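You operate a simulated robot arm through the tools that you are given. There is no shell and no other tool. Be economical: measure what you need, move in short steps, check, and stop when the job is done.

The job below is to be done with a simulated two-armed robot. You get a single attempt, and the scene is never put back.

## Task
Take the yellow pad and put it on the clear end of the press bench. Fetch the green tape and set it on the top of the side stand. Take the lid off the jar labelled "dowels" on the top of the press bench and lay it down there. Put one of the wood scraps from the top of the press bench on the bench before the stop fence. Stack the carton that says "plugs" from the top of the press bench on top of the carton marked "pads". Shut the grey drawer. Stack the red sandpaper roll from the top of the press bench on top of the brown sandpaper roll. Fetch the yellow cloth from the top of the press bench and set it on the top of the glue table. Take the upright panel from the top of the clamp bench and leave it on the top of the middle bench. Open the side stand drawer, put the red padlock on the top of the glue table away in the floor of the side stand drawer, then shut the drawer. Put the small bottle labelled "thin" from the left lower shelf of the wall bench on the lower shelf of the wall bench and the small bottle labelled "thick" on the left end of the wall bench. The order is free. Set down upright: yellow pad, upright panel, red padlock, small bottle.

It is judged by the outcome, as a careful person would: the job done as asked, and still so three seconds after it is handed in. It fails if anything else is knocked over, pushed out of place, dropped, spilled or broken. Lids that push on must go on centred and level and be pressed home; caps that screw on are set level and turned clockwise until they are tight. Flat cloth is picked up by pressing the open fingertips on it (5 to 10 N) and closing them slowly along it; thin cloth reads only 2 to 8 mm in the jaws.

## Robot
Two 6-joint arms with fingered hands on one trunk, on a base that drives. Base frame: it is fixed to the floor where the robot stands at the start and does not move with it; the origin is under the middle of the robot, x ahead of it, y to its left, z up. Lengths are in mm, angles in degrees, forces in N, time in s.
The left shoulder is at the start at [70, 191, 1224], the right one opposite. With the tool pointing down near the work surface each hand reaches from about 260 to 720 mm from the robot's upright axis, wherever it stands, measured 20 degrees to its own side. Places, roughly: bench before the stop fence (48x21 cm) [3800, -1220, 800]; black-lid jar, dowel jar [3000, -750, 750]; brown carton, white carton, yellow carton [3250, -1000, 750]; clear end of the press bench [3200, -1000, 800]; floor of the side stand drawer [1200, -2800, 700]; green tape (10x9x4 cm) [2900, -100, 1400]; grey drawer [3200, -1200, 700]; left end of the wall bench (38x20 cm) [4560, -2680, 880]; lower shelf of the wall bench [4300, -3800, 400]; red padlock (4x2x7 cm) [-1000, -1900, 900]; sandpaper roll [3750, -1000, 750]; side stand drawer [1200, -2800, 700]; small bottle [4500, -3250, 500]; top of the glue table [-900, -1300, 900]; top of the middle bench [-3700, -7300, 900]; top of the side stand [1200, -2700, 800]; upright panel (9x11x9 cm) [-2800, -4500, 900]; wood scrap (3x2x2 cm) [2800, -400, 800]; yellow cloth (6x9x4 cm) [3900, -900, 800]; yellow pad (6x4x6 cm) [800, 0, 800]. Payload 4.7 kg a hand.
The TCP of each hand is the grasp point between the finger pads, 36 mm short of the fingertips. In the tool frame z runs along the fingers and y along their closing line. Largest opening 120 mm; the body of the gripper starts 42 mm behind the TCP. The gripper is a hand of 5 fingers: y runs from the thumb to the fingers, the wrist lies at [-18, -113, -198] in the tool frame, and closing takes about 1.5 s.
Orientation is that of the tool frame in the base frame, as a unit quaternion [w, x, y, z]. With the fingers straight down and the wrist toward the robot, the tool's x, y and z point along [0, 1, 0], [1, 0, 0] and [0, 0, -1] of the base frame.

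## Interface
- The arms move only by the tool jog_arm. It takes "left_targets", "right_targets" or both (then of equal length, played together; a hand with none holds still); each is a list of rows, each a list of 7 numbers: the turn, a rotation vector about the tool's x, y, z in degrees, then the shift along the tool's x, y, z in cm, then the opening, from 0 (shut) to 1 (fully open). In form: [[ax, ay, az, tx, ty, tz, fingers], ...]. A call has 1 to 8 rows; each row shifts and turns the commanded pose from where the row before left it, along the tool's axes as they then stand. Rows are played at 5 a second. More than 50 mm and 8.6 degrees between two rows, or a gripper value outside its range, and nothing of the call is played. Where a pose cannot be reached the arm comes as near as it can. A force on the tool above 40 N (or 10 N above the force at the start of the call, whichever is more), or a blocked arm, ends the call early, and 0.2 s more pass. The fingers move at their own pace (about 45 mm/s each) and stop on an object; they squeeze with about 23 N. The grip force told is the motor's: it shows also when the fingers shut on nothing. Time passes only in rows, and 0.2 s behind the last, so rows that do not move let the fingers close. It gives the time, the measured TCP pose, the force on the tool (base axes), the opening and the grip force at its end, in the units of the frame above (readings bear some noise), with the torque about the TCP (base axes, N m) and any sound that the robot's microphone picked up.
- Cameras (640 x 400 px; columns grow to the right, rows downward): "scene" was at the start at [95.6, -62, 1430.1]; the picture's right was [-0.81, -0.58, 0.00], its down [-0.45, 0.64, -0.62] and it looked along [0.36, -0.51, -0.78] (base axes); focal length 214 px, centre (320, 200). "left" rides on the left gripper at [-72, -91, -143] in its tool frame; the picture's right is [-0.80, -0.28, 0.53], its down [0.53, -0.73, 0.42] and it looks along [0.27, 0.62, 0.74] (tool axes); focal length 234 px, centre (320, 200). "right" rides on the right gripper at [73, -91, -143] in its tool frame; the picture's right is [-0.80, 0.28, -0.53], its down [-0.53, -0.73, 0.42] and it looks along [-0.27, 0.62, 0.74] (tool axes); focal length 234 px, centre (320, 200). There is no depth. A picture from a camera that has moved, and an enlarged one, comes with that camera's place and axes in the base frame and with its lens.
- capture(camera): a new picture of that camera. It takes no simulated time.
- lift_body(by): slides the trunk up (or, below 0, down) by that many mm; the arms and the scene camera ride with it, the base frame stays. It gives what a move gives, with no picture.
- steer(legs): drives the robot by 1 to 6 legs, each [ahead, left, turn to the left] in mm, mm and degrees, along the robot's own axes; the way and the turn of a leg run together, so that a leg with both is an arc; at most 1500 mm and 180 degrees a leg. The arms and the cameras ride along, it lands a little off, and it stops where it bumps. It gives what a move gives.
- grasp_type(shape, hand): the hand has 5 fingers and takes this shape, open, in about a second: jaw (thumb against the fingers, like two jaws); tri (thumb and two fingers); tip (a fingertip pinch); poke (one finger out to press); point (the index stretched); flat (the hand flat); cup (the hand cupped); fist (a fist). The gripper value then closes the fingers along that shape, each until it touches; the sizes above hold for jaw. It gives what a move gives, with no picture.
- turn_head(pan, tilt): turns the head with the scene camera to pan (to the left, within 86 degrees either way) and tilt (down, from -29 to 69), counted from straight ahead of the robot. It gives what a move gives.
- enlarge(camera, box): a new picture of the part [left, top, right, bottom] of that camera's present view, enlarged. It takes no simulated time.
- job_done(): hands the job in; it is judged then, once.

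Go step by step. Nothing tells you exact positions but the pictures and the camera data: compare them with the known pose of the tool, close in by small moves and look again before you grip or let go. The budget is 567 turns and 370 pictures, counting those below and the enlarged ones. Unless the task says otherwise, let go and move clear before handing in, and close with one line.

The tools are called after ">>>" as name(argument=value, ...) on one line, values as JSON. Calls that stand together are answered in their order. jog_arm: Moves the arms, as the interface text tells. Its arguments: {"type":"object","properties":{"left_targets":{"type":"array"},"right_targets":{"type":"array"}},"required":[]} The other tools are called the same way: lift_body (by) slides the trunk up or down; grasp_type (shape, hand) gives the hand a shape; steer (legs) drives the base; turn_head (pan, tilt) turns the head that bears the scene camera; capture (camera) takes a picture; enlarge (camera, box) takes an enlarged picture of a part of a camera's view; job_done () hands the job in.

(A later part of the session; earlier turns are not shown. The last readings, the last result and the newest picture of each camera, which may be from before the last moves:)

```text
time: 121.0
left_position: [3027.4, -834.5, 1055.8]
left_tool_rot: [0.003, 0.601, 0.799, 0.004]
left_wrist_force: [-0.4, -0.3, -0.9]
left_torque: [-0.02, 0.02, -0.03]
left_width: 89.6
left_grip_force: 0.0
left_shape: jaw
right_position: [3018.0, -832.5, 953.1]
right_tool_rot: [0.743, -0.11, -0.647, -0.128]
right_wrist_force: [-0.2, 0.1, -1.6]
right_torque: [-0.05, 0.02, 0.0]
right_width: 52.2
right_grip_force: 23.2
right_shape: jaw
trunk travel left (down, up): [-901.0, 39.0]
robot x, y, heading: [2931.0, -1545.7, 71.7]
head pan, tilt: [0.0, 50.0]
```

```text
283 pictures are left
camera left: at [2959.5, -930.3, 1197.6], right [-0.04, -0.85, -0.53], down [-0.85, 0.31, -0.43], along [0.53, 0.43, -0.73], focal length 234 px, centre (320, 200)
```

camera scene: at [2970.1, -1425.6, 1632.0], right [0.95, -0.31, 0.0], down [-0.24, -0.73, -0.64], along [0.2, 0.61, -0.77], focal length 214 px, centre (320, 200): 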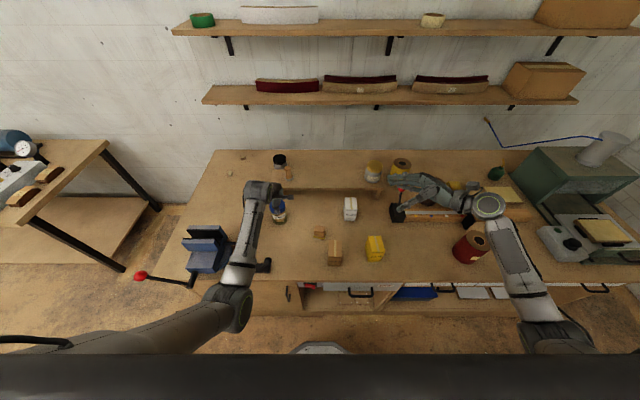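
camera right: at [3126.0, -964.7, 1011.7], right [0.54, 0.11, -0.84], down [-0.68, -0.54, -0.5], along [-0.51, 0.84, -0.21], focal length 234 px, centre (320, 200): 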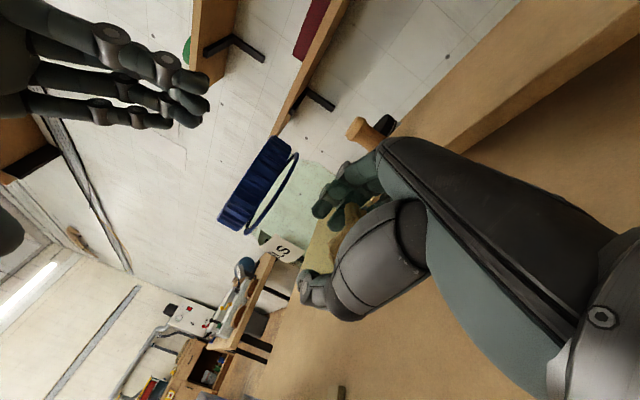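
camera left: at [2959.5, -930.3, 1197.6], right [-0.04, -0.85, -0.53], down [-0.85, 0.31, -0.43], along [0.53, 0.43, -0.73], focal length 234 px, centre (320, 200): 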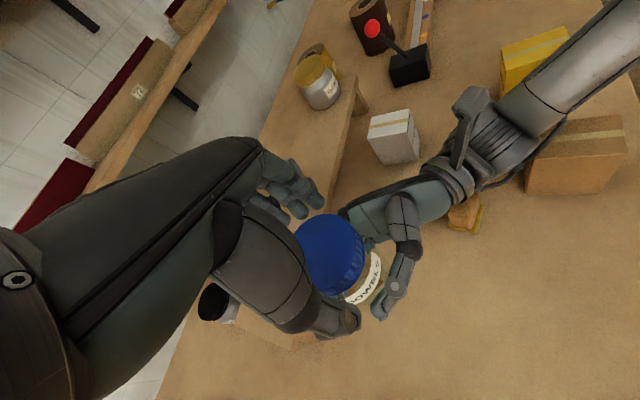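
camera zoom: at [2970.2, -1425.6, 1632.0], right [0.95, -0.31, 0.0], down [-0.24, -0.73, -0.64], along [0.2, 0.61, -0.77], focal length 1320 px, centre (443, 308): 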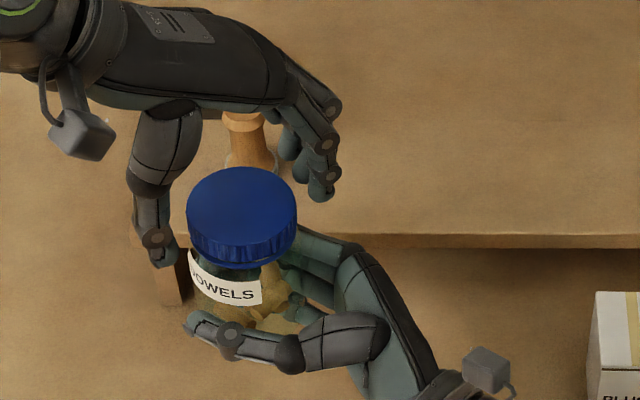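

>>> jog_arm(left_targets=[[0, 0, 0, 0, -0.5, 0, 0.75], [0, 0, 0, 0, 0, 0, 0], [0, 0, 0, 0, 0, 0, 0], [0, 0, 0, 0, 0, 0, 0], [0, 0, 0, 0, 0, 0, 0]])

>>> jog_arm(left_targets=[[0, 0, -8.5, 0, 0, 0, 0], [0, 0, -8.5, 0, 0, 0, 0], [0, 0, -8.5, 0, 0, 0, 0], [0, 0, -8.5, 0, 0, 0, 0], [0, 0, -8.5, 0, 0, 0, 0], [0, 0, -8.5, 0, 0, 0, 0], [0, 0, -8.5, 0, 0, 0, 0], [0, 0, -8.5, 0, 0, 0, 0]])

>>> enlarge(camera="right", box=[180, 100, 380, 320])

```text
time: 122.2
left_position: [3023.3, -835.3, 1055.3]
left_tool_rot: [0.002, 0.6, 0.8, 0.004]
left_wrist_force: [-0.7, -0.2, 0.6]
left_torque: [-0.02, 0.06, 0.03]
left_width: 61.6
left_grip_force: 23.4
left_shape: jaw
right_position: [3019.5, -832.2, 951.6]
right_tool_rot: [0.743, -0.109, -0.648, -0.128]
right_wrist_force: [0.6, 0.6, -1.2]
right_torque: [-0.01, 0.04, -0.01]
right_width: 52.5
right_grip_force: 23.2
right_shape: jaw
trunk travel left (down, up): [-901.0, 39.0]
robot x, y, heading: [2931.3, -1543.9, 71.9]
head pan, tilt: [0.0, 50.0]
```

```text
time: 124.0
left_position: [3022.9, -836.4, 1055.9]
left_tool_rot: [0.004, 0.049, 0.999, 0.003]
left_wrist_force: [4.2, 5.3, 4.6]
left_torque: [0.63, -0.3, -0.09]
left_width: 61.8
left_grip_force: 23.0
left_shape: jaw
right_position: [3018.7, -832.8, 951.6]
right_tool_rot: [0.743, -0.109, -0.647, -0.129]
right_wrist_force: [-4.7, -6.0, -5.9]
right_torque: [-0.05, -0.2, 0.05]
right_width: 51.9
right_grip_force: 23.1
right_shape: jaw
trunk travel left (down, up): [-901.0, 39.0]
robot x, y, heading: [2932.0, -1546.3, 72.0]
head pan, tilt: [0.0, 50.0]
```

```text
1.82 times, centred on (280, 210) of right
camera zoom: at [3132.9, -968.2, 1004.0], right [0.48, 0.13, -0.87], down [-0.71, -0.53, -0.47], along [-0.52, 0.84, -0.16], focal length 426 px, centre (393, 182)
```

zoom: 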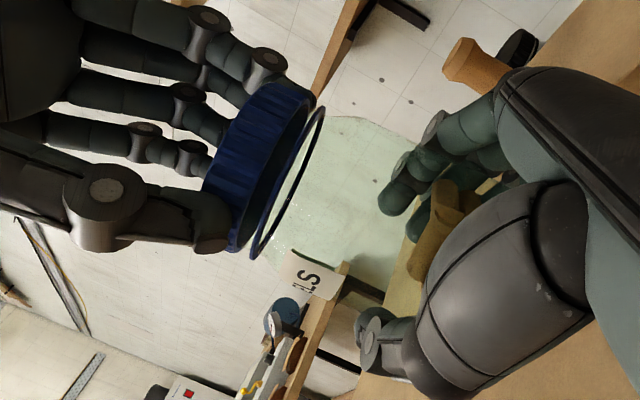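

>>> jog_arm(left_targets=[[0, 0, 0, 0, 0, -0.3, 0], [0, 0, 0, 0, 0, -0.3, 0], [0, 0, 0, 0, 0, -0.3, 0]])

>>> enlarge(camera="right", box=[180, 100, 380, 320])

```text
time: 124.8
left_position: [3021.3, -836.7, 1062.9]
left_tool_rot: [0.004, 0.051, 0.999, 0.0]
left_wrist_force: [4.0, 8.5, -8.4]
left_torque: [0.58, -0.27, -0.02]
left_width: 61.3
left_grip_force: 22.9
left_shape: jaw
right_position: [3018.7, -831.6, 954.4]
right_tool_rot: [0.744, -0.109, -0.647, -0.129]
right_wrist_force: [-4.4, -8.5, 6.5]
right_torque: [0.16, -0.09, 0.02]
right_width: 51.6
right_grip_force: 23.3
right_shape: jaw
trunk travel left (down, up): [-901.0, 39.0]
robot x, y, heading: [2928.7, -1550.1, 72.0]
head pan, tilt: [0.0, 50.0]
```

```text
1.82 times, centred on (280, 210) of right
camera zoom: at [3132.3, -967.3, 1005.2], right [0.48, 0.13, -0.87], down [-0.71, -0.52, -0.47], along [-0.52, 0.84, -0.16], focal length 426 px, centre (393, 182)
```

zoom: 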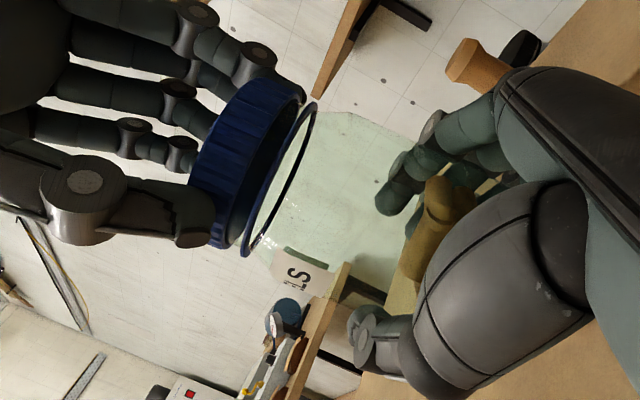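

>>> jog_arm(left_targets=[[0, 0, 0, 0, 0, 0.7, 0.2], [0, 0, 0, 0, 0, 0, 0.75], [0, 0, 0, 0, 0, 0, 0.75], [0, 0, 8.5, 0, 0, 0, 0.75], [0, 0, 8.5, 0, 0, 0, 0.75], [0, 0, 8.5, 0, 0, 0, 0.75], [0, 0, 8.5, 0, 0, 0, 0.75], [0, 0, 8.5, 0, 0, 0, 0.75]])

>>> jog_arm(left_targets=[[0, 0, 8.5, 0, 0, 0, 0.75], [0, 0, 8.5, 0, 0, 0, 0.75], [0, 0, 8.5, 0, 0, 0, 0.75], [0, 0, 8.5, 0, 0, 0, 0.75], [0, 0, 8.5, 0, 0, 0, 0.75]])

>>> capture(camera="left")

>>> enlarge(camera="scene", box=[250, 150, 350, 215])

```text
time: 126.6
left_position: [3022.8, -836.3, 1056.7]
left_tool_rot: [0.004, 0.411, 0.912, 0.003]
left_wrist_force: [-0.4, 0.3, 0.0]
left_torque: [-0.01, 0.0, 0.01]
left_width: 89.6
left_grip_force: 0.0
left_shape: jaw
right_position: [3018.8, -831.4, 952.3]
right_tool_rot: [0.743, -0.11, -0.648, -0.129]
right_wrist_force: [0.6, 0.5, -1.8]
right_torque: [0.02, 0.01, -0.02]
right_width: 51.4
right_grip_force: 23.0
right_shape: jaw
trunk travel left (down, up): [-901.0, 39.0]
robot x, y, heading: [2929.7, -1543.3, 72.0]
head pan, tilt: [0.0, 50.0]
```

```text
time: 127.8
left_position: [3021.6, -835.5, 1056.9]
left_tool_rot: [0.003, 0.712, 0.702, 0.003]
left_wrist_force: [0.1, -0.5, -0.8]
left_torque: [-0.01, -0.03, 0.02]
left_width: 89.6
left_grip_force: 0.0
left_shape: jaw
right_position: [3019.8, -831.9, 951.2]
right_tool_rot: [0.744, -0.109, -0.647, -0.128]
right_wrist_force: [-0.2, -0.2, -2.6]
right_torque: [0.0, 0.03, 0.03]
right_width: 51.5
right_grip_force: 22.9
right_shape: jaw
trunk travel left (down, up): [-901.0, 39.0]
robot x, y, heading: [2931.5, -1546.8, 71.8]
head pan, tilt: [0.0, 50.0]
```

```text
280 pictures are left
camera left: at [2929.7, -907.5, 1198.9], right [-0.29, -0.8, -0.53], down [-0.72, 0.54, -0.43], along [0.63, 0.26, -0.73], focal length 234 px, centre (320, 200)
```

left: 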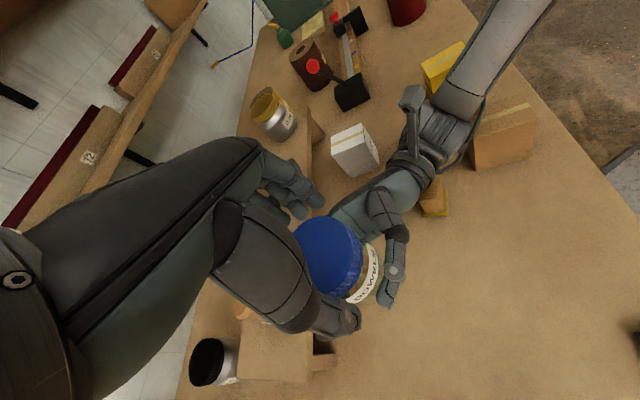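

```text
6.15 times, centred on (300, 182) of scene
camera zoom: at [2970.3, -1424.5, 1631.9], right [0.95, -0.31, 0.0], down [-0.24, -0.73, -0.64], along [0.2, 0.61, -0.77], focal length 1320 px, centre (443, 308)
```

zoom: 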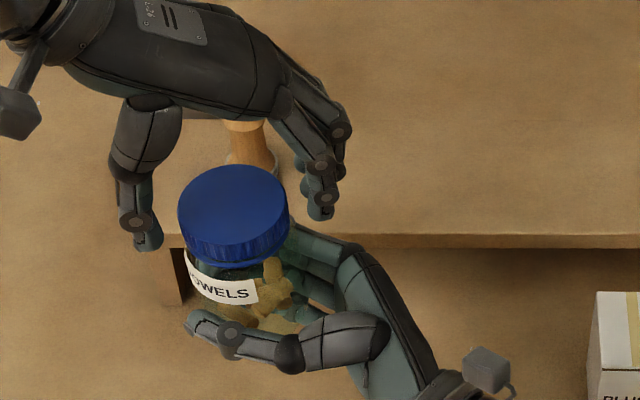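

>>> jog_arm(left_targets=[[0, 0, 0, 0, -0.3, 0, 0.6], [0, 0, 0, 0, 0, 0, 0], [0, 0, 0, 0, 0, 0, 0], [0, 0, 0, 0, 0, 0, 0], [0, 0, -8.5, 0, 0, 0, 0], [0, 0, -8.5, 0, 0, 0, 0], [0, 0, -8.5, 0, 0, 0, 0], [0, 0, -8.5, 0, 0, 0, 0]])

>>> jog_arm(left_targets=[[0, 0, -8.5, 0, 0, 0, 0], [0, 0, -8.5, 0, 0, 0, 0], [0, 0, -8.5, 0, 0, 0, 0], [0, 0, -8.5, 0, 0, 0, 0], [0, 0, -8.5, 0, 0, 0, 0], [0, 0, -8.5, 0, 0, 0, 0], [0, 0, -4, 0, 0, 0, 0]])

>>> jog_arm(left_targets=[[0, 0, 0, 0, 0, 0, 0.2], [0, 0, 0, 0, 0, 0, 0.75], [0, 0, 0, 0, 0, 0, 0.75], [0, 0, 8.5, 0, 0, 0, 0.75], [0, 0, 8.5, 0, 0, 0, 0.75], [0, 0, 8.5, 0, 0, 0, 0.75], [0, 0, 8.5, 0, 0, 0, 0.75], [0, 0, 8.5, 0, 0, 0, 0.75]])

>>> enlarge(camera="right", box=[180, 100, 380, 320])

```text
time: 129.6
left_position: [3020.4, -835.8, 1056.8]
left_tool_rot: [0.003, 0.474, 0.88, 0.004]
left_wrist_force: [2.8, -1.1, 1.5]
left_torque: [0.0, -0.1, -0.03]
left_width: 60.8
left_grip_force: 23.3
left_shape: jaw
right_position: [3020.3, -832.2, 951.1]
right_tool_rot: [0.743, -0.109, -0.647, -0.128]
right_wrist_force: [-2.4, 0.2, -3.8]
right_torque: [-0.04, -0.13, 0.04]
right_width: 51.5
right_grip_force: 22.4
right_shape: jaw
trunk travel left (down, up): [-901.0, 39.0]
robot x, y, heading: [2931.2, -1546.4, 71.9]
head pan, tilt: [0.0, 50.0]
```

```text
time: 131.2
left_position: [3020.2, -836.9, 1057.3]
left_tool_rot: [0.004, 0.016, 1.0, 0.001]
left_wrist_force: [6.8, 4.1, 0.8]
left_torque: [0.16, -0.24, -0.41]
left_width: 60.7
left_grip_force: 22.8
left_shape: jaw
right_position: [3018.8, -831.8, 953.5]
right_tool_rot: [0.743, -0.109, -0.648, -0.128]
right_wrist_force: [-7.1, -3.6, -4.2]
right_torque: [0.28, -0.39, 0.41]
right_width: 51.0
right_grip_force: 22.7
right_shape: jaw
trunk travel left (down, up): [-901.0, 39.0]
robot x, y, heading: [2926.9, -1546.9, 71.7]
head pan, tilt: [0.0, 50.0]
```

```text
time: 133.0
left_position: [3019.8, -836.5, 1056.9]
left_tool_rot: [0.004, 0.378, 0.926, 0.002]
left_wrist_force: [0.5, -0.1, 0.6]
left_torque: [0.0, 0.02, 0.0]
left_width: 89.8
left_grip_force: 0.1
left_shape: jaw
right_position: [3018.3, -831.1, 952.6]
right_tool_rot: [0.743, -0.11, -0.648, -0.128]
right_wrist_force: [0.1, 0.3, -2.1]
right_torque: [-0.01, 0.02, 0.03]
right_width: 51.3
right_grip_force: 22.6
right_shape: jaw
trunk travel left (down, up): [-901.0, 39.0]
robot x, y, heading: [2929.5, -1541.9, 72.4]
head pan, tilt: [0.0, 50.0]
```

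```text
1.82 times, centred on (280, 210) of right
camera zoom: at [3132.2, -967.5, 1004.1], right [0.48, 0.13, -0.87], down [-0.71, -0.53, -0.47], along [-0.52, 0.84, -0.16], focal length 426 px, centre (393, 182)
```

zoom: 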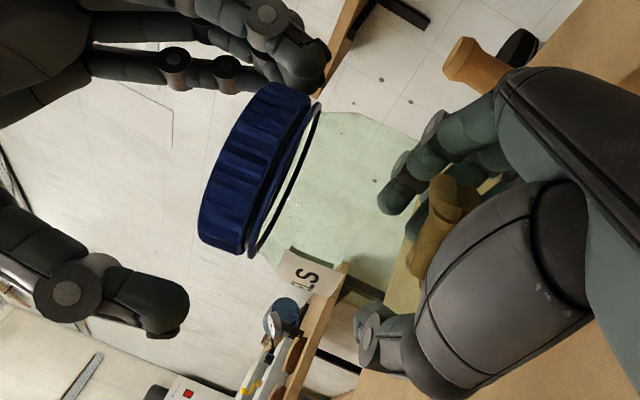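

The lid gap changed when I pulled and pressed, so it may be a tight push-on lid. I'll regrip and pull steadily while twisting a little.

>>> jog_arm(left_targets=[[0, 0, 0, 0, 0, 0.3, 0.6], [0, 0, 0, 0, 0, 0, 0], [0, 0, 0, 0, 0, 0, 0], [0, 0, 0, 0, 0, 0, 0], [0, 0, 0, 0, 0, -0.4, 0], [0, 0, 0, 0, 0, -0.4, 0], [0, 0, 0, 0, 0, -0.4, 0], [0, 0, 0, 0, 0, -0.4, 0]])

>>> enlarge(camera="right", box=[180, 100, 380, 320])

```text
time: 134.8
left_position: [3020.1, -836.0, 1069.4]
left_tool_rot: [0.004, 0.377, 0.926, 0.002]
left_wrist_force: [0.2, -0.4, -0.2]
left_torque: [0.02, 0.01, -0.01]
left_width: 61.4
left_grip_force: 23.0
left_shape: jaw
right_position: [3019.1, -831.5, 952.8]
right_tool_rot: [0.743, -0.109, -0.647, -0.129]
right_wrist_force: [1.1, -0.6, -1.9]
right_torque: [-0.01, 0.02, 0.01]
right_width: 51.5
right_grip_force: 23.0
right_shape: jaw
trunk travel left (down, up): [-901.0, 39.0]
robot x, y, heading: [2930.7, -1549.0, 72.1]
head pan, tilt: [0.0, 50.0]
```

```text
1.82 times, centred on (280, 210) of right
camera zoom: at [3132.6, -967.8, 1004.3], right [0.48, 0.13, -0.87], down [-0.71, -0.53, -0.47], along [-0.52, 0.84, -0.16], focal length 426 px, centre (393, 182)
```

zoom: 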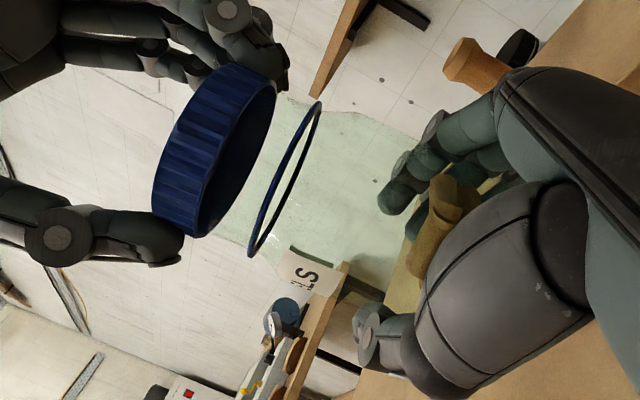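

The lid is off. I'll raise it clear, shift the robot 45 mm left, and put the jar back where it stood.

>>> jog_arm(left_targets=[[0, 0, 0, 0, 0, -3, 0], [0, 0, 0, 0, 0, -4, 0], [0, 0, 0, 4, 0, -2, 0], [0, 0, 0, 4.5, 0, 0, 0]])

>>> steer(legs=[[0, 45, 0]])

>>> enlarge(camera="scene", box=[220, 140, 380, 240])

>>> capture(camera="right")

>>> capture(camera="left")

```text
time: 135.8
left_position: [2954.8, -775.6, 1158.1]
left_tool_rot: [0.005, 0.377, 0.926, 0.001]
left_wrist_force: [0.4, -0.6, -0.4]
left_torque: [0.02, 0.0, 0.04]
left_width: 61.3
left_grip_force: 23.0
left_shape: jaw
right_position: [3017.7, -830.9, 951.6]
right_tool_rot: [0.743, -0.109, -0.648, -0.128]
right_wrist_force: [0.8, 0.0, -1.9]
right_torque: [-0.02, 0.03, 0.0]
right_width: 51.4
right_grip_force: 23.1
right_shape: jaw
trunk travel left (down, up): [-901.0, 39.0]
robot x, y, heading: [2927.1, -1547.2, 72.0]
head pan, tilt: [0.0, 50.0]
```

```text
time: 136.7
left_position: [2922.9, -766.3, 1160.2]
left_tool_rot: [0.001, 0.379, 0.925, 0.004]
left_wrist_force: [0.5, -0.4, 0.5]
left_torque: [0.0, 0.08, 0.0]
left_width: 61.3
left_grip_force: 23.1
left_shape: jaw
right_position: [2983.3, -819.3, 952.9]
right_tool_rot: [0.744, -0.109, -0.646, -0.13]
right_wrist_force: [1.5, 0.0, -2.1]
right_torque: [0.0, -0.01, 0.0]
right_width: 51.5
right_grip_force: 22.9
right_shape: jaw
trunk travel left (down, up): [-901.0, 39.0]
robot x, y, heading: [2888.5, -1533.5, 71.5]
head pan, tilt: [0.0, 50.0]
```

```text
4.00 times, centred on (300, 190) of scene
camera zoom: at [2936.8, -1414.7, 1632.0], right [0.95, -0.31, -0.01], down [-0.24, -0.73, -0.64], along [0.2, 0.61, -0.77], focal length 858 px, centre (400, 240)
```

zoom: 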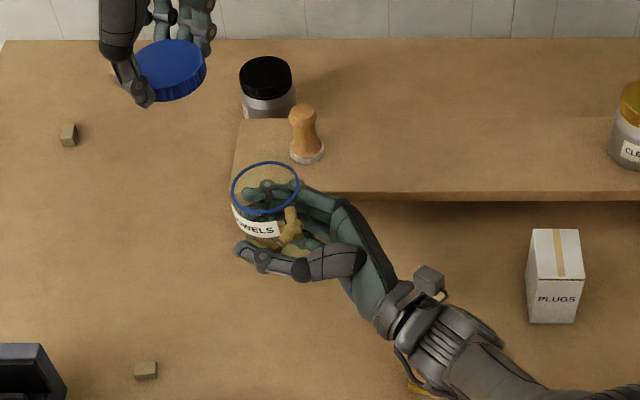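

```text
275 pictures are left
camera right: at [3097.5, -956.4, 1004.0], right [0.48, 0.13, -0.87], down [-0.71, -0.52, -0.47], along [-0.52, 0.84, -0.16], focal length 234 px, centre (320, 200)
```

right: 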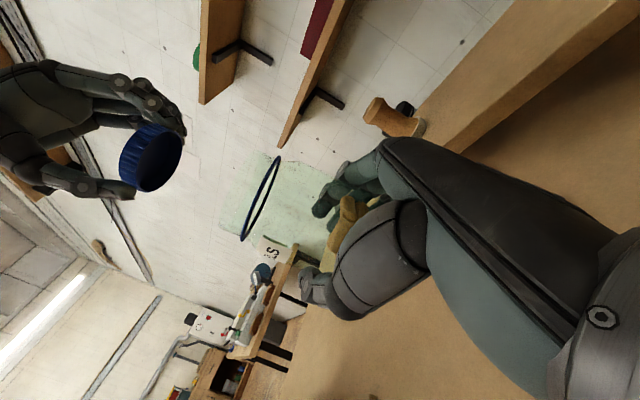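

```text
274 pictures are left
camera left: at [2911.9, -882.4, 1303.4], right [0.38, -0.76, -0.53], down [-0.89, -0.15, -0.43], along [0.25, 0.63, -0.73], focal length 234 px, centre (320, 200)
```

left: 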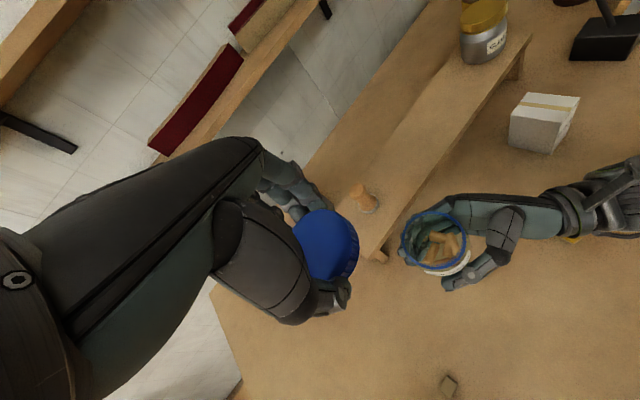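

The jar can't be lowered sideways without the wrist touching the bench. I'll lay the lid down with the left hand first, then hand the jar over to a top grip.

>>> steer(legs=[[60, 130, 0.5]])

>>> capture(camera="left")

>>> enlarge(camera="scene", box=[180, 130, 380, 255])

```text
time: 138.0
left_position: [2810.2, -668.3, 1160.0]
left_tool_rot: [0.004, 0.375, 0.927, 0.004]
left_wrist_force: [-0.5, 0.1, -0.8]
left_torque: [0.0, 0.0, 0.01]
left_width: 61.4
left_grip_force: 22.9
left_shape: jaw
right_position: [2871.7, -723.8, 951.9]
right_tool_rot: [0.743, -0.108, -0.648, -0.126]
right_wrist_force: [0.2, 0.0, -2.4]
right_torque: [-0.04, 0.04, 0.01]
right_width: 51.2
right_grip_force: 23.0
right_shape: jaw
trunk travel left (down, up): [-901.0, 39.0]
robot x, y, heading: [2780.3, -1435.2, 72.4]
head pan, tilt: [0.0, 50.0]
```

```text
273 pictures are left
camera left: at [2797.5, -784.9, 1303.0], right [0.39, -0.76, -0.52], down [-0.89, -0.15, -0.43], along [0.25, 0.63, -0.73], focal length 234 px, centre (320, 200)
```

left: 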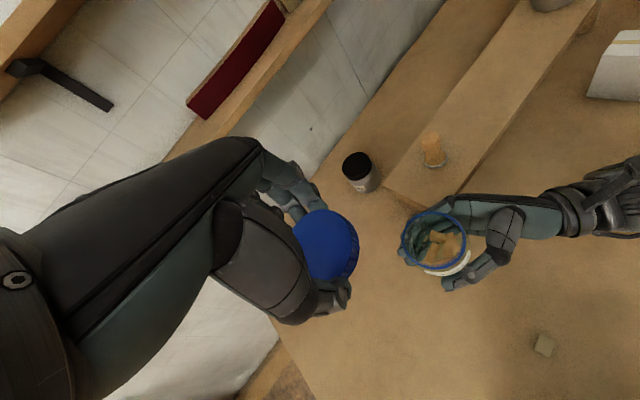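

```text
3.20 times, centred on (280, 192) of scene
camera zoom: at [2824.5, -1316.5, 1632.1], right [0.95, -0.3, 0.0], down [-0.23, -0.73, -0.64], along [0.19, 0.61, -0.77], focal length 686 px, centre (448, 224)
```

zoom: 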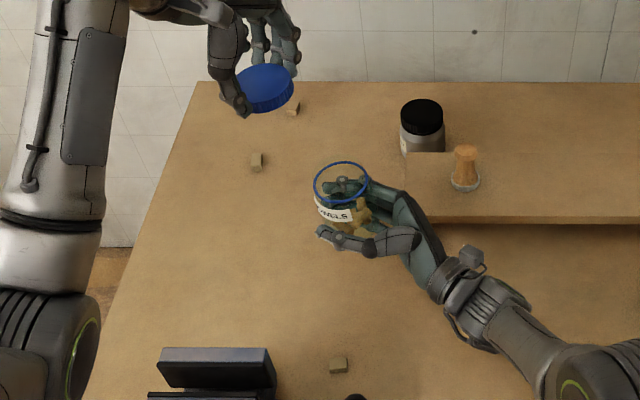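

>>> jog_arm(left_targets=[[0, 0, 0, 1.15, -4.35, 0, 0], [0, 0, 0, 1.15, -4.35, 0, 0], [0, 0, 0, 0, 0, 4.8, 0], [0, 0, 0, 0, 0, 4.8, 0], [0, 0, 0, 0, 0, 4.8, 0], [0, 0, 0, 0, 0, 4.8, 0]])

>>> capture(camera="left")

>>> enlarge(camera="scene", box=[180, 130, 380, 255])

```text
time: 139.4
left_position: [2734.8, -711.9, 967.1]
left_tool_rot: [0.004, 0.375, 0.927, 0.003]
left_wrist_force: [-0.6, 0.4, -0.3]
left_torque: [-0.01, 0.05, -0.01]
left_width: 61.3
left_grip_force: 23.1
left_shape: jaw
right_position: [2871.5, -719.9, 951.2]
right_tool_rot: [0.743, -0.109, -0.648, -0.126]
right_wrist_force: [-1.4, 0.8, -2.5]
right_torque: [-0.03, -0.02, 0.02]
right_width: 51.4
right_grip_force: 22.4
right_shape: jaw
trunk travel left (down, up): [-901.0, 39.0]
robot x, y, heading: [2785.0, -1435.2, 72.3]
head pan, tilt: [0.0, 50.0]
```

```text
271 pictures are left
camera left: at [2722.8, -828.8, 1109.4], right [0.39, -0.76, -0.52], down [-0.89, -0.15, -0.43], along [0.25, 0.63, -0.73], focal length 234 px, centre (320, 200)
```

left: 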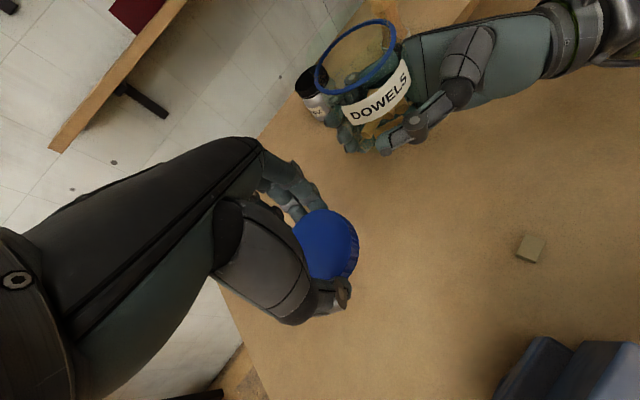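

```text
3.20 times, centred on (280, 192) of scene
camera zoom: at [2823.5, -1313.8, 1631.9], right [0.95, -0.3, 0.0], down [-0.23, -0.73, -0.64], along [0.2, 0.61, -0.77], focal length 686 px, centre (448, 224)
```

zoom: 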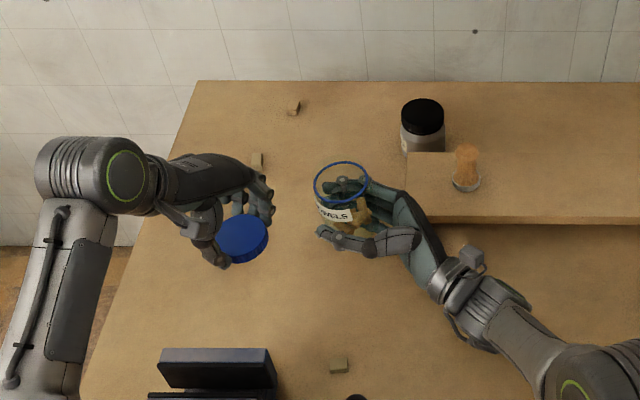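

Clear space below. Lowering the lid to the bench until contact.

>>> jog_arm(left_targets=[[0, 0, 0, 0, 0, 4.8, 0], [0, 0, 0, 0, 0, 4.8, 0], [0, 0, 0, 0, 0, 2.5, 0], [0, 0, 0, 0, 0, 0.7, 0], [0, 0, 0, 0, 0, 0.5, 0], [0, 0, 0, 0, 0, 0.4, 0], [0, 0, 0, 0, 0, 0.4, 0]])

```text
time: 141.0
left_position: [2735.9, -708.2, 836.5]
left_tool_rot: [0.004, 0.376, 0.927, 0.013]
left_wrist_force: [-3.6, -5.8, 24.2]
left_torque: [-1.0, 0.7, 0.06]
left_width: 61.7
left_grip_force: 22.1
left_shape: jaw
right_position: [2870.1, -723.7, 952.7]
right_tool_rot: [0.743, -0.108, -0.648, -0.126]
right_wrist_force: [0.6, 1.0, -3.4]
right_torque: [-0.03, 0.06, -0.02]
right_width: 51.6
right_grip_force: 23.3
right_shape: jaw
trunk travel left (down, up): [-901.0, 39.0]
robot x, y, heading: [2785.2, -1435.6, 72.5]
head pan, tilt: [0.0, 50.0]
stopped in row 7 (left hand): the force on the tool passed its limit (the readings are from after the stop); the commanded pose is now the measured one
```

>>> jog_arm(left_targets=[[0, 0, 0, 0, 0, -0.2, 0], [0, 0, 0, 0, 0, 0, 0.55], [0, 0, 0, 0, 0, 0, 0.65], [0, 0, 0, 0, 0, 0, 0.7], [0, 0, 0, 0, 0, -3, 0.75], [0, 0, 0, 0, 0, -4, 0.8], [0, 0, 0, 0, 0, -4, 0.9]])

>>> capture(camera="left")

```text
time: 142.6
left_position: [2732.9, -711.3, 944.7]
left_tool_rot: [0.003, 0.375, 0.927, 0.008]
left_wrist_force: [0.2, 0.4, 0.1]
left_torque: [-0.02, 0.0, 0.01]
left_width: 107.6
left_grip_force: 0.1
left_shape: jaw
right_position: [2870.0, -720.9, 951.7]
right_tool_rot: [0.744, -0.108, -0.648, -0.126]
right_wrist_force: [-0.7, -0.1, -2.2]
right_torque: [-0.03, 0.01, -0.02]
right_width: 51.3
right_grip_force: 22.7
right_shape: jaw
trunk travel left (down, up): [-901.0, 39.0]
robot x, y, heading: [2780.9, -1436.1, 72.3]
head pan, tilt: [0.0, 50.0]
```

```text
269 pictures are left
camera left: at [2721.2, -828.6, 1085.9], right [0.39, -0.75, -0.53], down [-0.89, -0.15, -0.44], along [0.25, 0.64, -0.73], focal length 234 px, centre (320, 200)
```

left: 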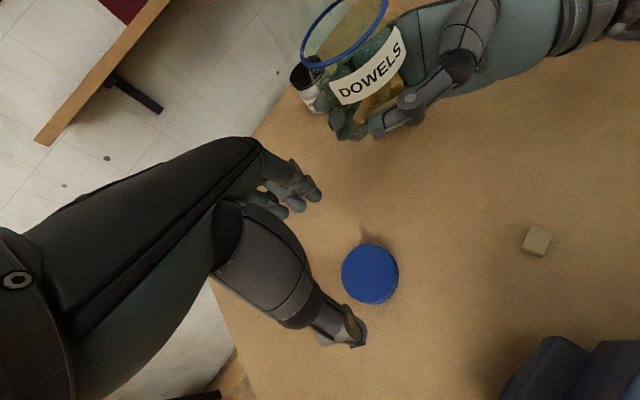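

>>> jog_arm(left_targets=[[0, 0, 0, 0, 0, -4.5, 1], [0, 0, 0, 0, 0, -4.5, 1], [0, 0, 0, 0, 0, -4.5, 1], [0, 0, 0, 0, 0, -4.5, 1], [0, 0, 0, -3.75, 2.95, 0, 1], [0, 0, 0, -3.75, 2.95, 0, 1], [0, 0, 0, -3.75, 2.95, 0, 1]])

>>> capture(camera="left")

>>> enlarge(camera="scene", box=[230, 130, 390, 230])

```text
time: 144.2
left_position: [2876.1, -728.1, 1127.2]
left_tool_rot: [0.004, 0.375, 0.927, 0.008]
left_wrist_force: [0.8, 0.4, -0.7]
left_torque: [0.04, 0.02, -0.01]
left_width: 119.7
left_grip_force: 0.0
left_shape: jaw
right_position: [2869.6, -721.3, 951.3]
right_tool_rot: [0.744, -0.107, -0.647, -0.126]
right_wrist_force: [0.1, -0.3, -2.8]
right_torque: [0.01, 0.0, 0.0]
right_width: 51.4
right_grip_force: 23.3
right_shape: jaw
trunk travel left (down, up): [-901.0, 39.0]
robot x, y, heading: [2782.8, -1438.0, 72.3]
head pan, tilt: [0.0, 50.0]
```

```text
268 pictures are left
camera left: at [2864.2, -846.3, 1268.1], right [0.39, -0.75, -0.53], down [-0.89, -0.15, -0.44], along [0.25, 0.64, -0.73], focal length 234 px, centre (320, 200)
```

left: 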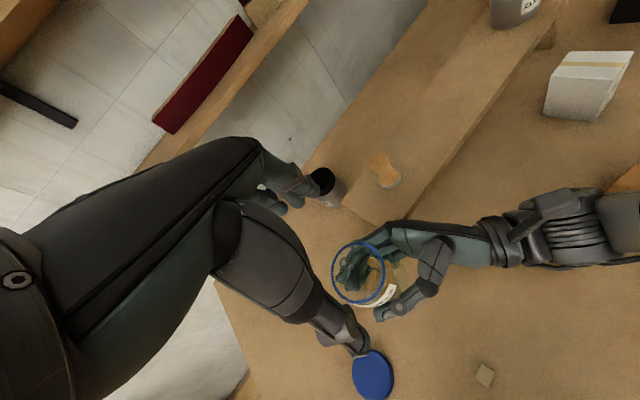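

```text
4.00 times, centred on (310, 180) of scene
camera zoom: at [2825.2, -1315.7, 1632.0], right [0.95, -0.3, 0.0], down [-0.23, -0.73, -0.64], along [0.19, 0.61, -0.77], focal length 858 px, centre (360, 280)
```

zoom: 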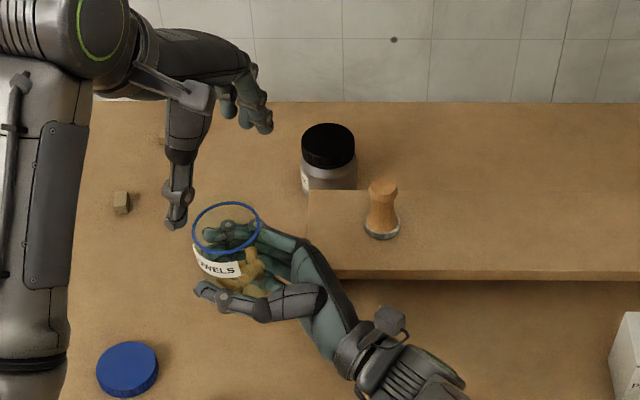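

>>> jog_arm(left_targets=[[0, 0, 0, 0.3, 0.2, 4.5, 0.9], [0, 0, 0, 0, 0, 4.0, 0.85], [0, 0, 0, 0, 0, 1.4, 0.8], [0, 0, 0, 0, 0, 0, 0], [0, 0, 0, 0, 0, 0, 0], [0, 0, 0, 0, 0, 0, 0], [0, 0, 0, 0, 0, 0, 0]])

>>> enlarge(camera="right", box=[180, 100, 380, 320])

>>> enlarge(camera="scene", box=[230, 130, 390, 230])

```text
time: 145.8
left_position: [2874.1, -722.4, 1027.5]
left_tool_rot: [0.005, 0.376, 0.927, 0.008]
left_wrist_force: [-0.9, -2.1, 0.4]
left_torque: [-0.05, 0.07, 0.0]
left_width: 63.2
left_grip_force: 22.7
left_shape: jaw
right_position: [2869.5, -720.4, 952.4]
right_tool_rot: [0.743, -0.109, -0.649, -0.126]
right_wrist_force: [0.6, 1.6, -3.3]
right_torque: [-0.07, 0.02, 0.0]
right_width: 51.5
right_grip_force: 22.9
right_shape: jaw
trunk travel left (down, up): [-901.0, 39.0]
robot x, y, heading: [2782.2, -1436.0, 72.2]
head pan, tilt: [0.0, 50.0]
```

```text
1.82 times, centred on (280, 210) of right
camera zoom: at [2984.3, -856.8, 1003.6], right [0.48, 0.13, -0.87], down [-0.71, -0.53, -0.47], along [-0.52, 0.84, -0.16], focal length 426 px, centre (393, 182)
```

zoom: 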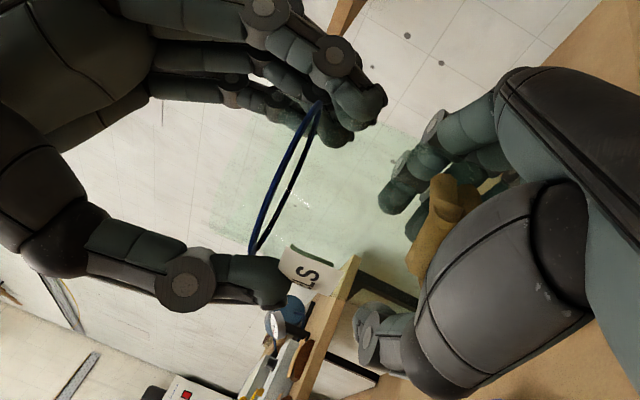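

```text
4.00 times, centred on (310, 180) of scene
camera zoom: at [2823.2, -1314.9, 1631.9], right [0.95, -0.3, 0.0], down [-0.23, -0.73, -0.64], along [0.19, 0.61, -0.77], focal length 858 px, centre (360, 280)
```

zoom: 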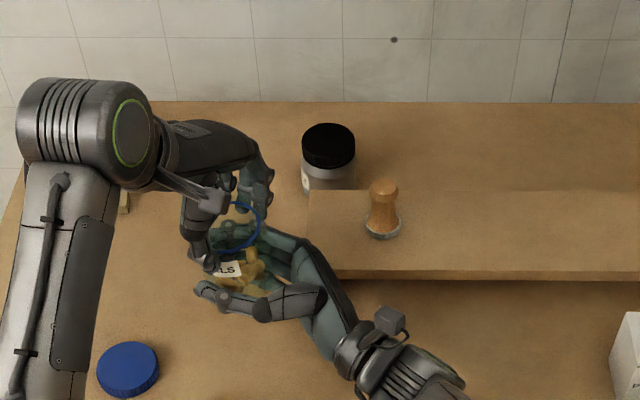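

>>> jog_arm(right_targets=[[0, 0, 0, 0, 0, 0, 0.6], [0, 0, 0, 0, 0, 0, 1], [0, 0, 0, 0, 0, 0, 1], [0, 0, 0, 0.6, 0, -3.5, 1], [0, 0, 0, 2, 0, -4, 1], [0, 0, 0, 2.5, 0, -4, 1], [0, 0, 0, 2.5, -1, -4, 1]])

>>> capture(camera="scene")

```text
time: 147.4
left_position: [2875.4, -723.9, 1029.5]
left_tool_rot: [0.004, 0.375, 0.927, 0.01]
left_wrist_force: [0.4, -0.1, 0.2]
left_torque: [0.04, 0.01, 0.04]
left_width: 63.0
left_grip_force: 22.4
left_shape: jaw
right_position: [3022.7, -785.4, 1008.1]
right_tool_rot: [0.743, -0.108, -0.648, -0.126]
right_wrist_force: [-0.2, 0.2, -0.1]
right_torque: [0.0, -0.01, -0.05]
right_width: 119.8
right_grip_force: 0.0
right_shape: jaw
trunk travel left (down, up): [-901.0, 39.0]
robot x, y, heading: [2783.2, -1436.2, 72.5]
head pan, tilt: [0.0, 50.0]
```

```text
264 pictures are left
camera scene: at [2825.0, -1317.3, 1632.1], right [0.95, -0.3, 0.0], down [-0.23, -0.73, -0.64], along [0.19, 0.61, -0.77], focal length 214 px, centre (320, 200)
```

scene: 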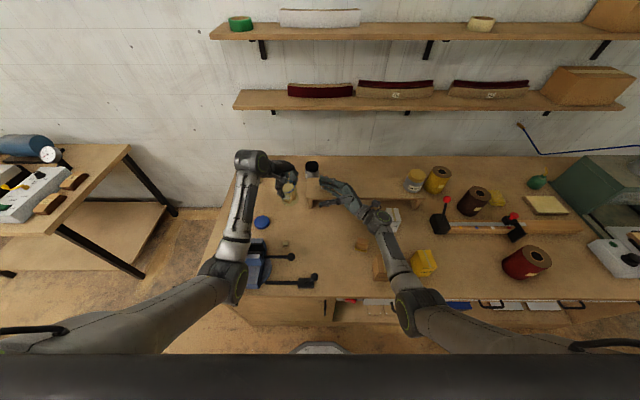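

>>> jog_arm(right_targets=[[0, 0, 0, 4, 0, 0, 1], [0, 0, 0, 4, 0, 0, 1], [0, -8.5, 0, 0, 0, -2, 1], [0, -8.5, 0, 0, 0, -2, 1], [0, -8.5, 0, 0, 0, -2, 1], [0, -8.5, 0, 0, 0, -2, 1]])

>>> steer(legs=[[-71, -130, -0.4]])

>>> capture(camera="left")

>>> enlarge(camera="scene", box=[220, 130, 380, 230])

```text
time: 148.8
left_position: [2875.1, -720.7, 1026.7]
left_tool_rot: [0.005, 0.375, 0.927, 0.008]
left_wrist_force: [-0.1, -0.7, 0.3]
left_torque: [-0.04, 0.04, -0.03]
left_width: 62.9
left_grip_force: 23.2
left_shape: jaw
right_position: [3106.0, -814.2, 1092.1]
right_tool_rot: [-0.52, 0.14, 0.838, 0.088]
right_wrist_force: [0.3, -0.4, -0.4]
right_torque: [0.02, 0.03, -0.03]
right_width: 119.6
right_grip_force: 0.1
right_shape: jaw
trunk travel left (down, up): [-901.0, 39.0]
robot x, y, heading: [2782.2, -1434.6, 72.1]
head pan, tilt: [0.0, 50.0]
```

```text
time: 150.1
left_position: [2977.4, -826.7, 1026.3]
left_tool_rot: [0.004, 0.378, 0.926, 0.008]
left_wrist_force: [-1.0, -0.4, 0.9]
left_torque: [-0.02, -0.03, -0.02]
left_width: 63.1
left_grip_force: 23.3
left_shape: jaw
right_position: [3208.4, -919.1, 1090.7]
right_tool_rot: [-0.521, 0.143, 0.837, 0.09]
right_wrist_force: [-0.4, 0.9, 0.9]
right_torque: [-0.03, -0.01, 0.03]
right_width: 119.5
right_grip_force: 0.1
right_shape: jaw
trunk travel left (down, up): [-901.0, 39.0]
robot x, y, heading: [2882.7, -1540.1, 71.8]
head pan, tilt: [0.0, 50.0]
```

```text
263 pictures are left
camera left: at [2964.4, -945.5, 1168.6], right [0.39, -0.76, -0.53], down [-0.89, -0.15, -0.44], along [0.26, 0.64, -0.73], focal length 234 px, centre (320, 200)
```

left: 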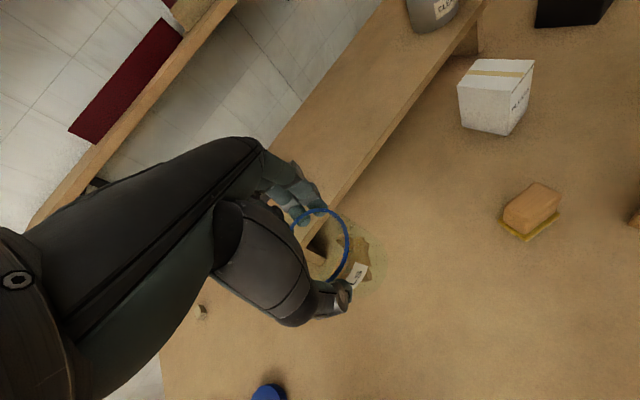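

```text
4.00 times, centred on (300, 180) of scene
camera zoom: at [2922.4, -1419.1, 1631.8], right [0.95, -0.31, 0.0], down [-0.24, -0.73, -0.64], along [0.2, 0.61, -0.77], focal length 858 px, centre (400, 280)
```

zoom: 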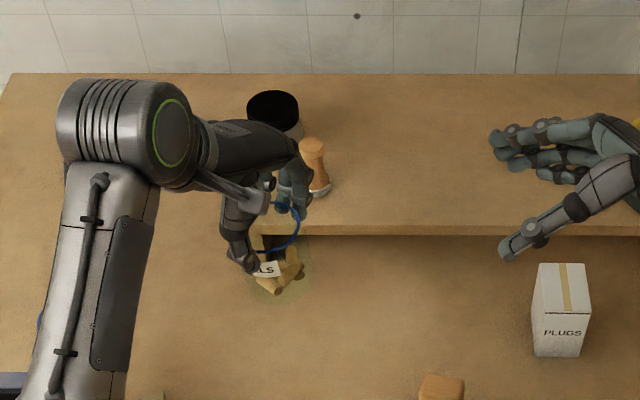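

>>> jog_arm(left_targets=[[0, 0, 0, 0, 0, 4, 0], [0, 0, 0, 0, 0, 3.5, 0], [0, 0, 0, 0, 0, 1.5, 0], [0, 0, 0, 0, 0, 0.6, 0], [0, 0, 0, 0, 0, 0.6, 0]])

>>> enlarge(camera="scene", box=[220, 130, 380, 230])

```text
time: 151.3
left_position: [2979.8, -827.3, 925.8]
left_tool_rot: [0.003, 0.378, 0.926, 0.009]
left_wrist_force: [0.1, 1.1, 0.5]
left_torque: [0.0, 0.02, 0.0]
left_width: 63.0
left_grip_force: 22.9
left_shape: jaw
right_position: [3210.1, -921.4, 1091.8]
right_tool_rot: [-0.521, 0.142, 0.837, 0.09]
right_wrist_force: [0.8, -0.3, -0.4]
right_torque: [-0.01, 0.0, -0.01]
right_width: 119.6
right_grip_force: 0.0
right_shape: jaw
trunk travel left (down, up): [-901.0, 39.0]
robot x, y, heading: [2883.1, -1544.2, 72.1]
head pan, tilt: [0.0, 50.0]
```

```text
4.00 times, centred on (300, 180) of scene
camera zoom: at [2924.1, -1420.9, 1631.9], right [0.95, -0.31, 0.0], down [-0.24, -0.73, -0.64], along [0.2, 0.61, -0.77], focal length 858 px, centre (400, 280)
```

zoom: 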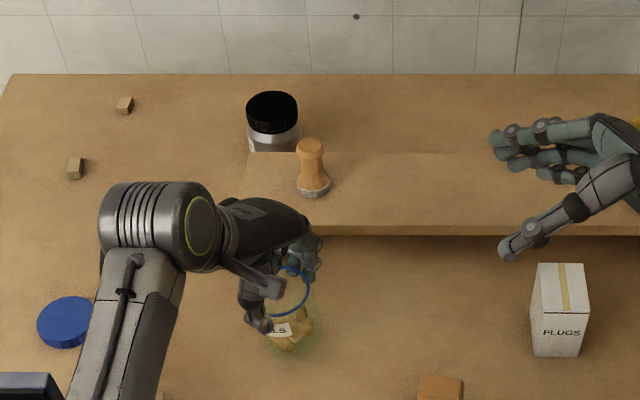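

>>> jog_arm(left_targets=[[0, 0, 0, 0, 0, 0.5, 0], [0, 0, 0, 0, 0, 0.5, 0], [0, 0, 0, 0, 0, 0.4, 0], [0, 0, 0, 0, 0, 0.4, 0], [0, 0, 0, 0, 0, 0.4, 0], [0, 0, 0, 0, 0, 0.4, 0]])

```text
time: 152.7
left_position: [2980.7, -827.3, 902.8]
left_tool_rot: [0.004, 0.378, 0.926, 0.009]
left_wrist_force: [0.8, -1.2, 4.5]
left_torque: [-0.07, 0.06, -0.02]
left_width: 63.2
left_grip_force: 22.9
left_shape: jaw
right_position: [3209.9, -922.3, 1093.4]
right_tool_rot: [-0.522, 0.142, 0.836, 0.092]
right_wrist_force: [-0.4, 0.2, -0.3]
right_torque: [0.0, 0.01, -0.02]
right_width: 119.5
right_grip_force: 0.1
right_shape: jaw
trunk travel left (down, up): [-901.0, 39.0]
robot x, y, heading: [2883.2, -1540.3, 71.8]
head pan, tilt: [0.0, 50.0]
```

Contact with the bench. Pressing very slightly, then releasing.

>>> jog_arm(left_targets=[[0, 0, 0, 0, 0, 0.3, 0], [0, 0, 0, 0, 0, 0, 0.56], [0, 0, 0, 0, 0, 0, 0.62], [0, 0, 0, 0, 0, 0, 0.7], [0, 0, 0, 0, 0, -2, 0.75], [0, 0, 0, 0, 0, -4, 0.8], [0, 0, 0, 0, 0, -4, 0.8], [0, 0, 0, 0, 0, -4, 0.8]])

>>> capture(camera="left")

>>> enlarge(camera="scene", box=[180, 130, 380, 255])

```text
time: 154.5
left_position: [2978.4, -830.0, 1035.9]
left_tool_rot: [0.004, 0.377, 0.926, 0.008]
left_wrist_force: [-0.6, 0.0, -0.4]
left_torque: [-0.01, 0.03, 0.0]
left_width: 95.5
left_grip_force: 0.1
left_shape: jaw
right_position: [3209.0, -920.2, 1092.0]
right_tool_rot: [-0.521, 0.142, 0.837, 0.091]
right_wrist_force: [0.1, 0.1, 0.3]
right_torque: [0.02, 0.0, -0.02]
right_width: 119.4
right_grip_force: 0.1
right_shape: jaw
trunk travel left (down, up): [-901.0, 39.0]
robot x, y, heading: [2880.3, -1542.0, 71.9]
head pan, tilt: [0.0, 50.0]
```

```text
260 pictures are left
camera left: at [2965.1, -947.8, 1178.3], right [0.39, -0.76, -0.53], down [-0.89, -0.15, -0.44], along [0.25, 0.64, -0.73], focal length 234 px, centre (320, 200)
```

left: 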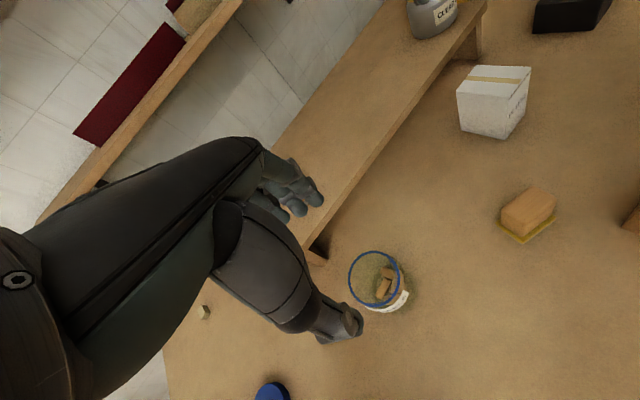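

```text
3.20 times, centred on (280, 192) of scene
camera zoom: at [2924.1, -1421.4, 1631.9], right [0.95, -0.31, 0.0], down [-0.24, -0.73, -0.64], along [0.2, 0.61, -0.77], focal length 686 px, centre (448, 224)
```

zoom: 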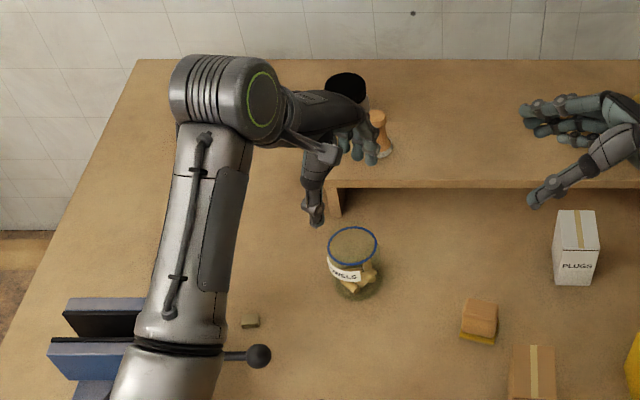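

The jar stands open and the lid lies on the bench. Next I'll take the wood scrap near the vise with the left hand.

>>> jog_arm(left_targets=[[0, 0, -8.6, 0, 0, 0, 0.8], [0, 0, -8.6, 0, 0, 0, 0.6], [0, 0, -8.6, 0, 0, 0, 0.5], [0, 0, 0, 4.7, -1.5, 0, 0.5], [0, 0, 0, 4.7, -1.5, 0, 0.5], [0, 0, 0, 4.7, -1.5, 0, 0.5], [0, 0, 0, 0.5, -2, 4, 0.5], [0, 0, 0, 0, 0, 4, 0.5]])

>>> capture(camera="left")

>>> enlarge(camera="scene", box=[180, 150, 340, 250])

```text
time: 156.3
left_position: [2819.8, -843.2, 954.9]
left_tool_rot: [0.005, 0.161, 0.987, 0.008]
left_wrist_force: [-0.7, 0.7, -0.6]
left_torque: [-0.01, 0.0, 0.02]
left_width: 60.5
left_grip_force: 0.0
left_shape: jaw
right_position: [3209.4, -920.7, 1092.8]
right_tool_rot: [-0.522, 0.143, 0.836, 0.091]
right_wrist_force: [0.3, -0.7, 0.3]
right_torque: [0.0, 0.01, 0.04]
right_width: 119.6
right_grip_force: 0.1
right_shape: jaw
trunk travel left (down, up): [-901.0, 39.0]
robot x, y, heading: [2880.4, -1543.8, 71.9]
head pan, tilt: [0.0, 50.0]
```

```text
258 pictures are left
camera left: at [2859.3, -954.1, 1097.4], right [0.68, -0.51, -0.52], down [-0.73, -0.52, -0.44], along [-0.04, 0.68, -0.73], focal length 234 px, centre (320, 200)
```

left: 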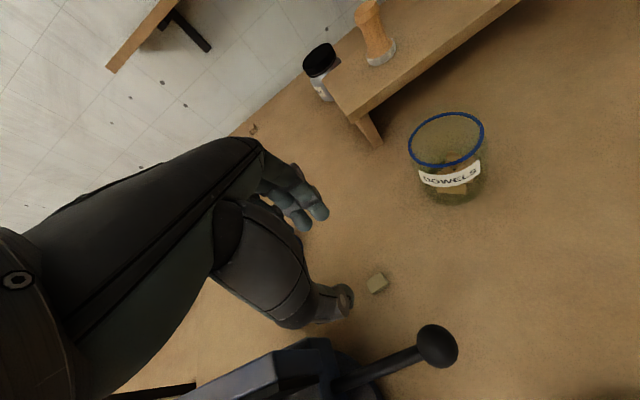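

```text
4.00 times, centred on (260, 200) of scene
camera zoom: at [2924.7, -1420.8, 1632.0], right [0.95, -0.31, 0.0], down [-0.24, -0.73, -0.64], along [0.2, 0.61, -0.77], focal length 858 px, centre (560, 200)
```

zoom: 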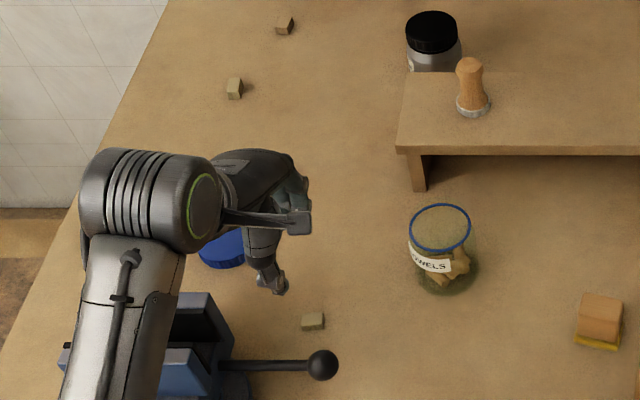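

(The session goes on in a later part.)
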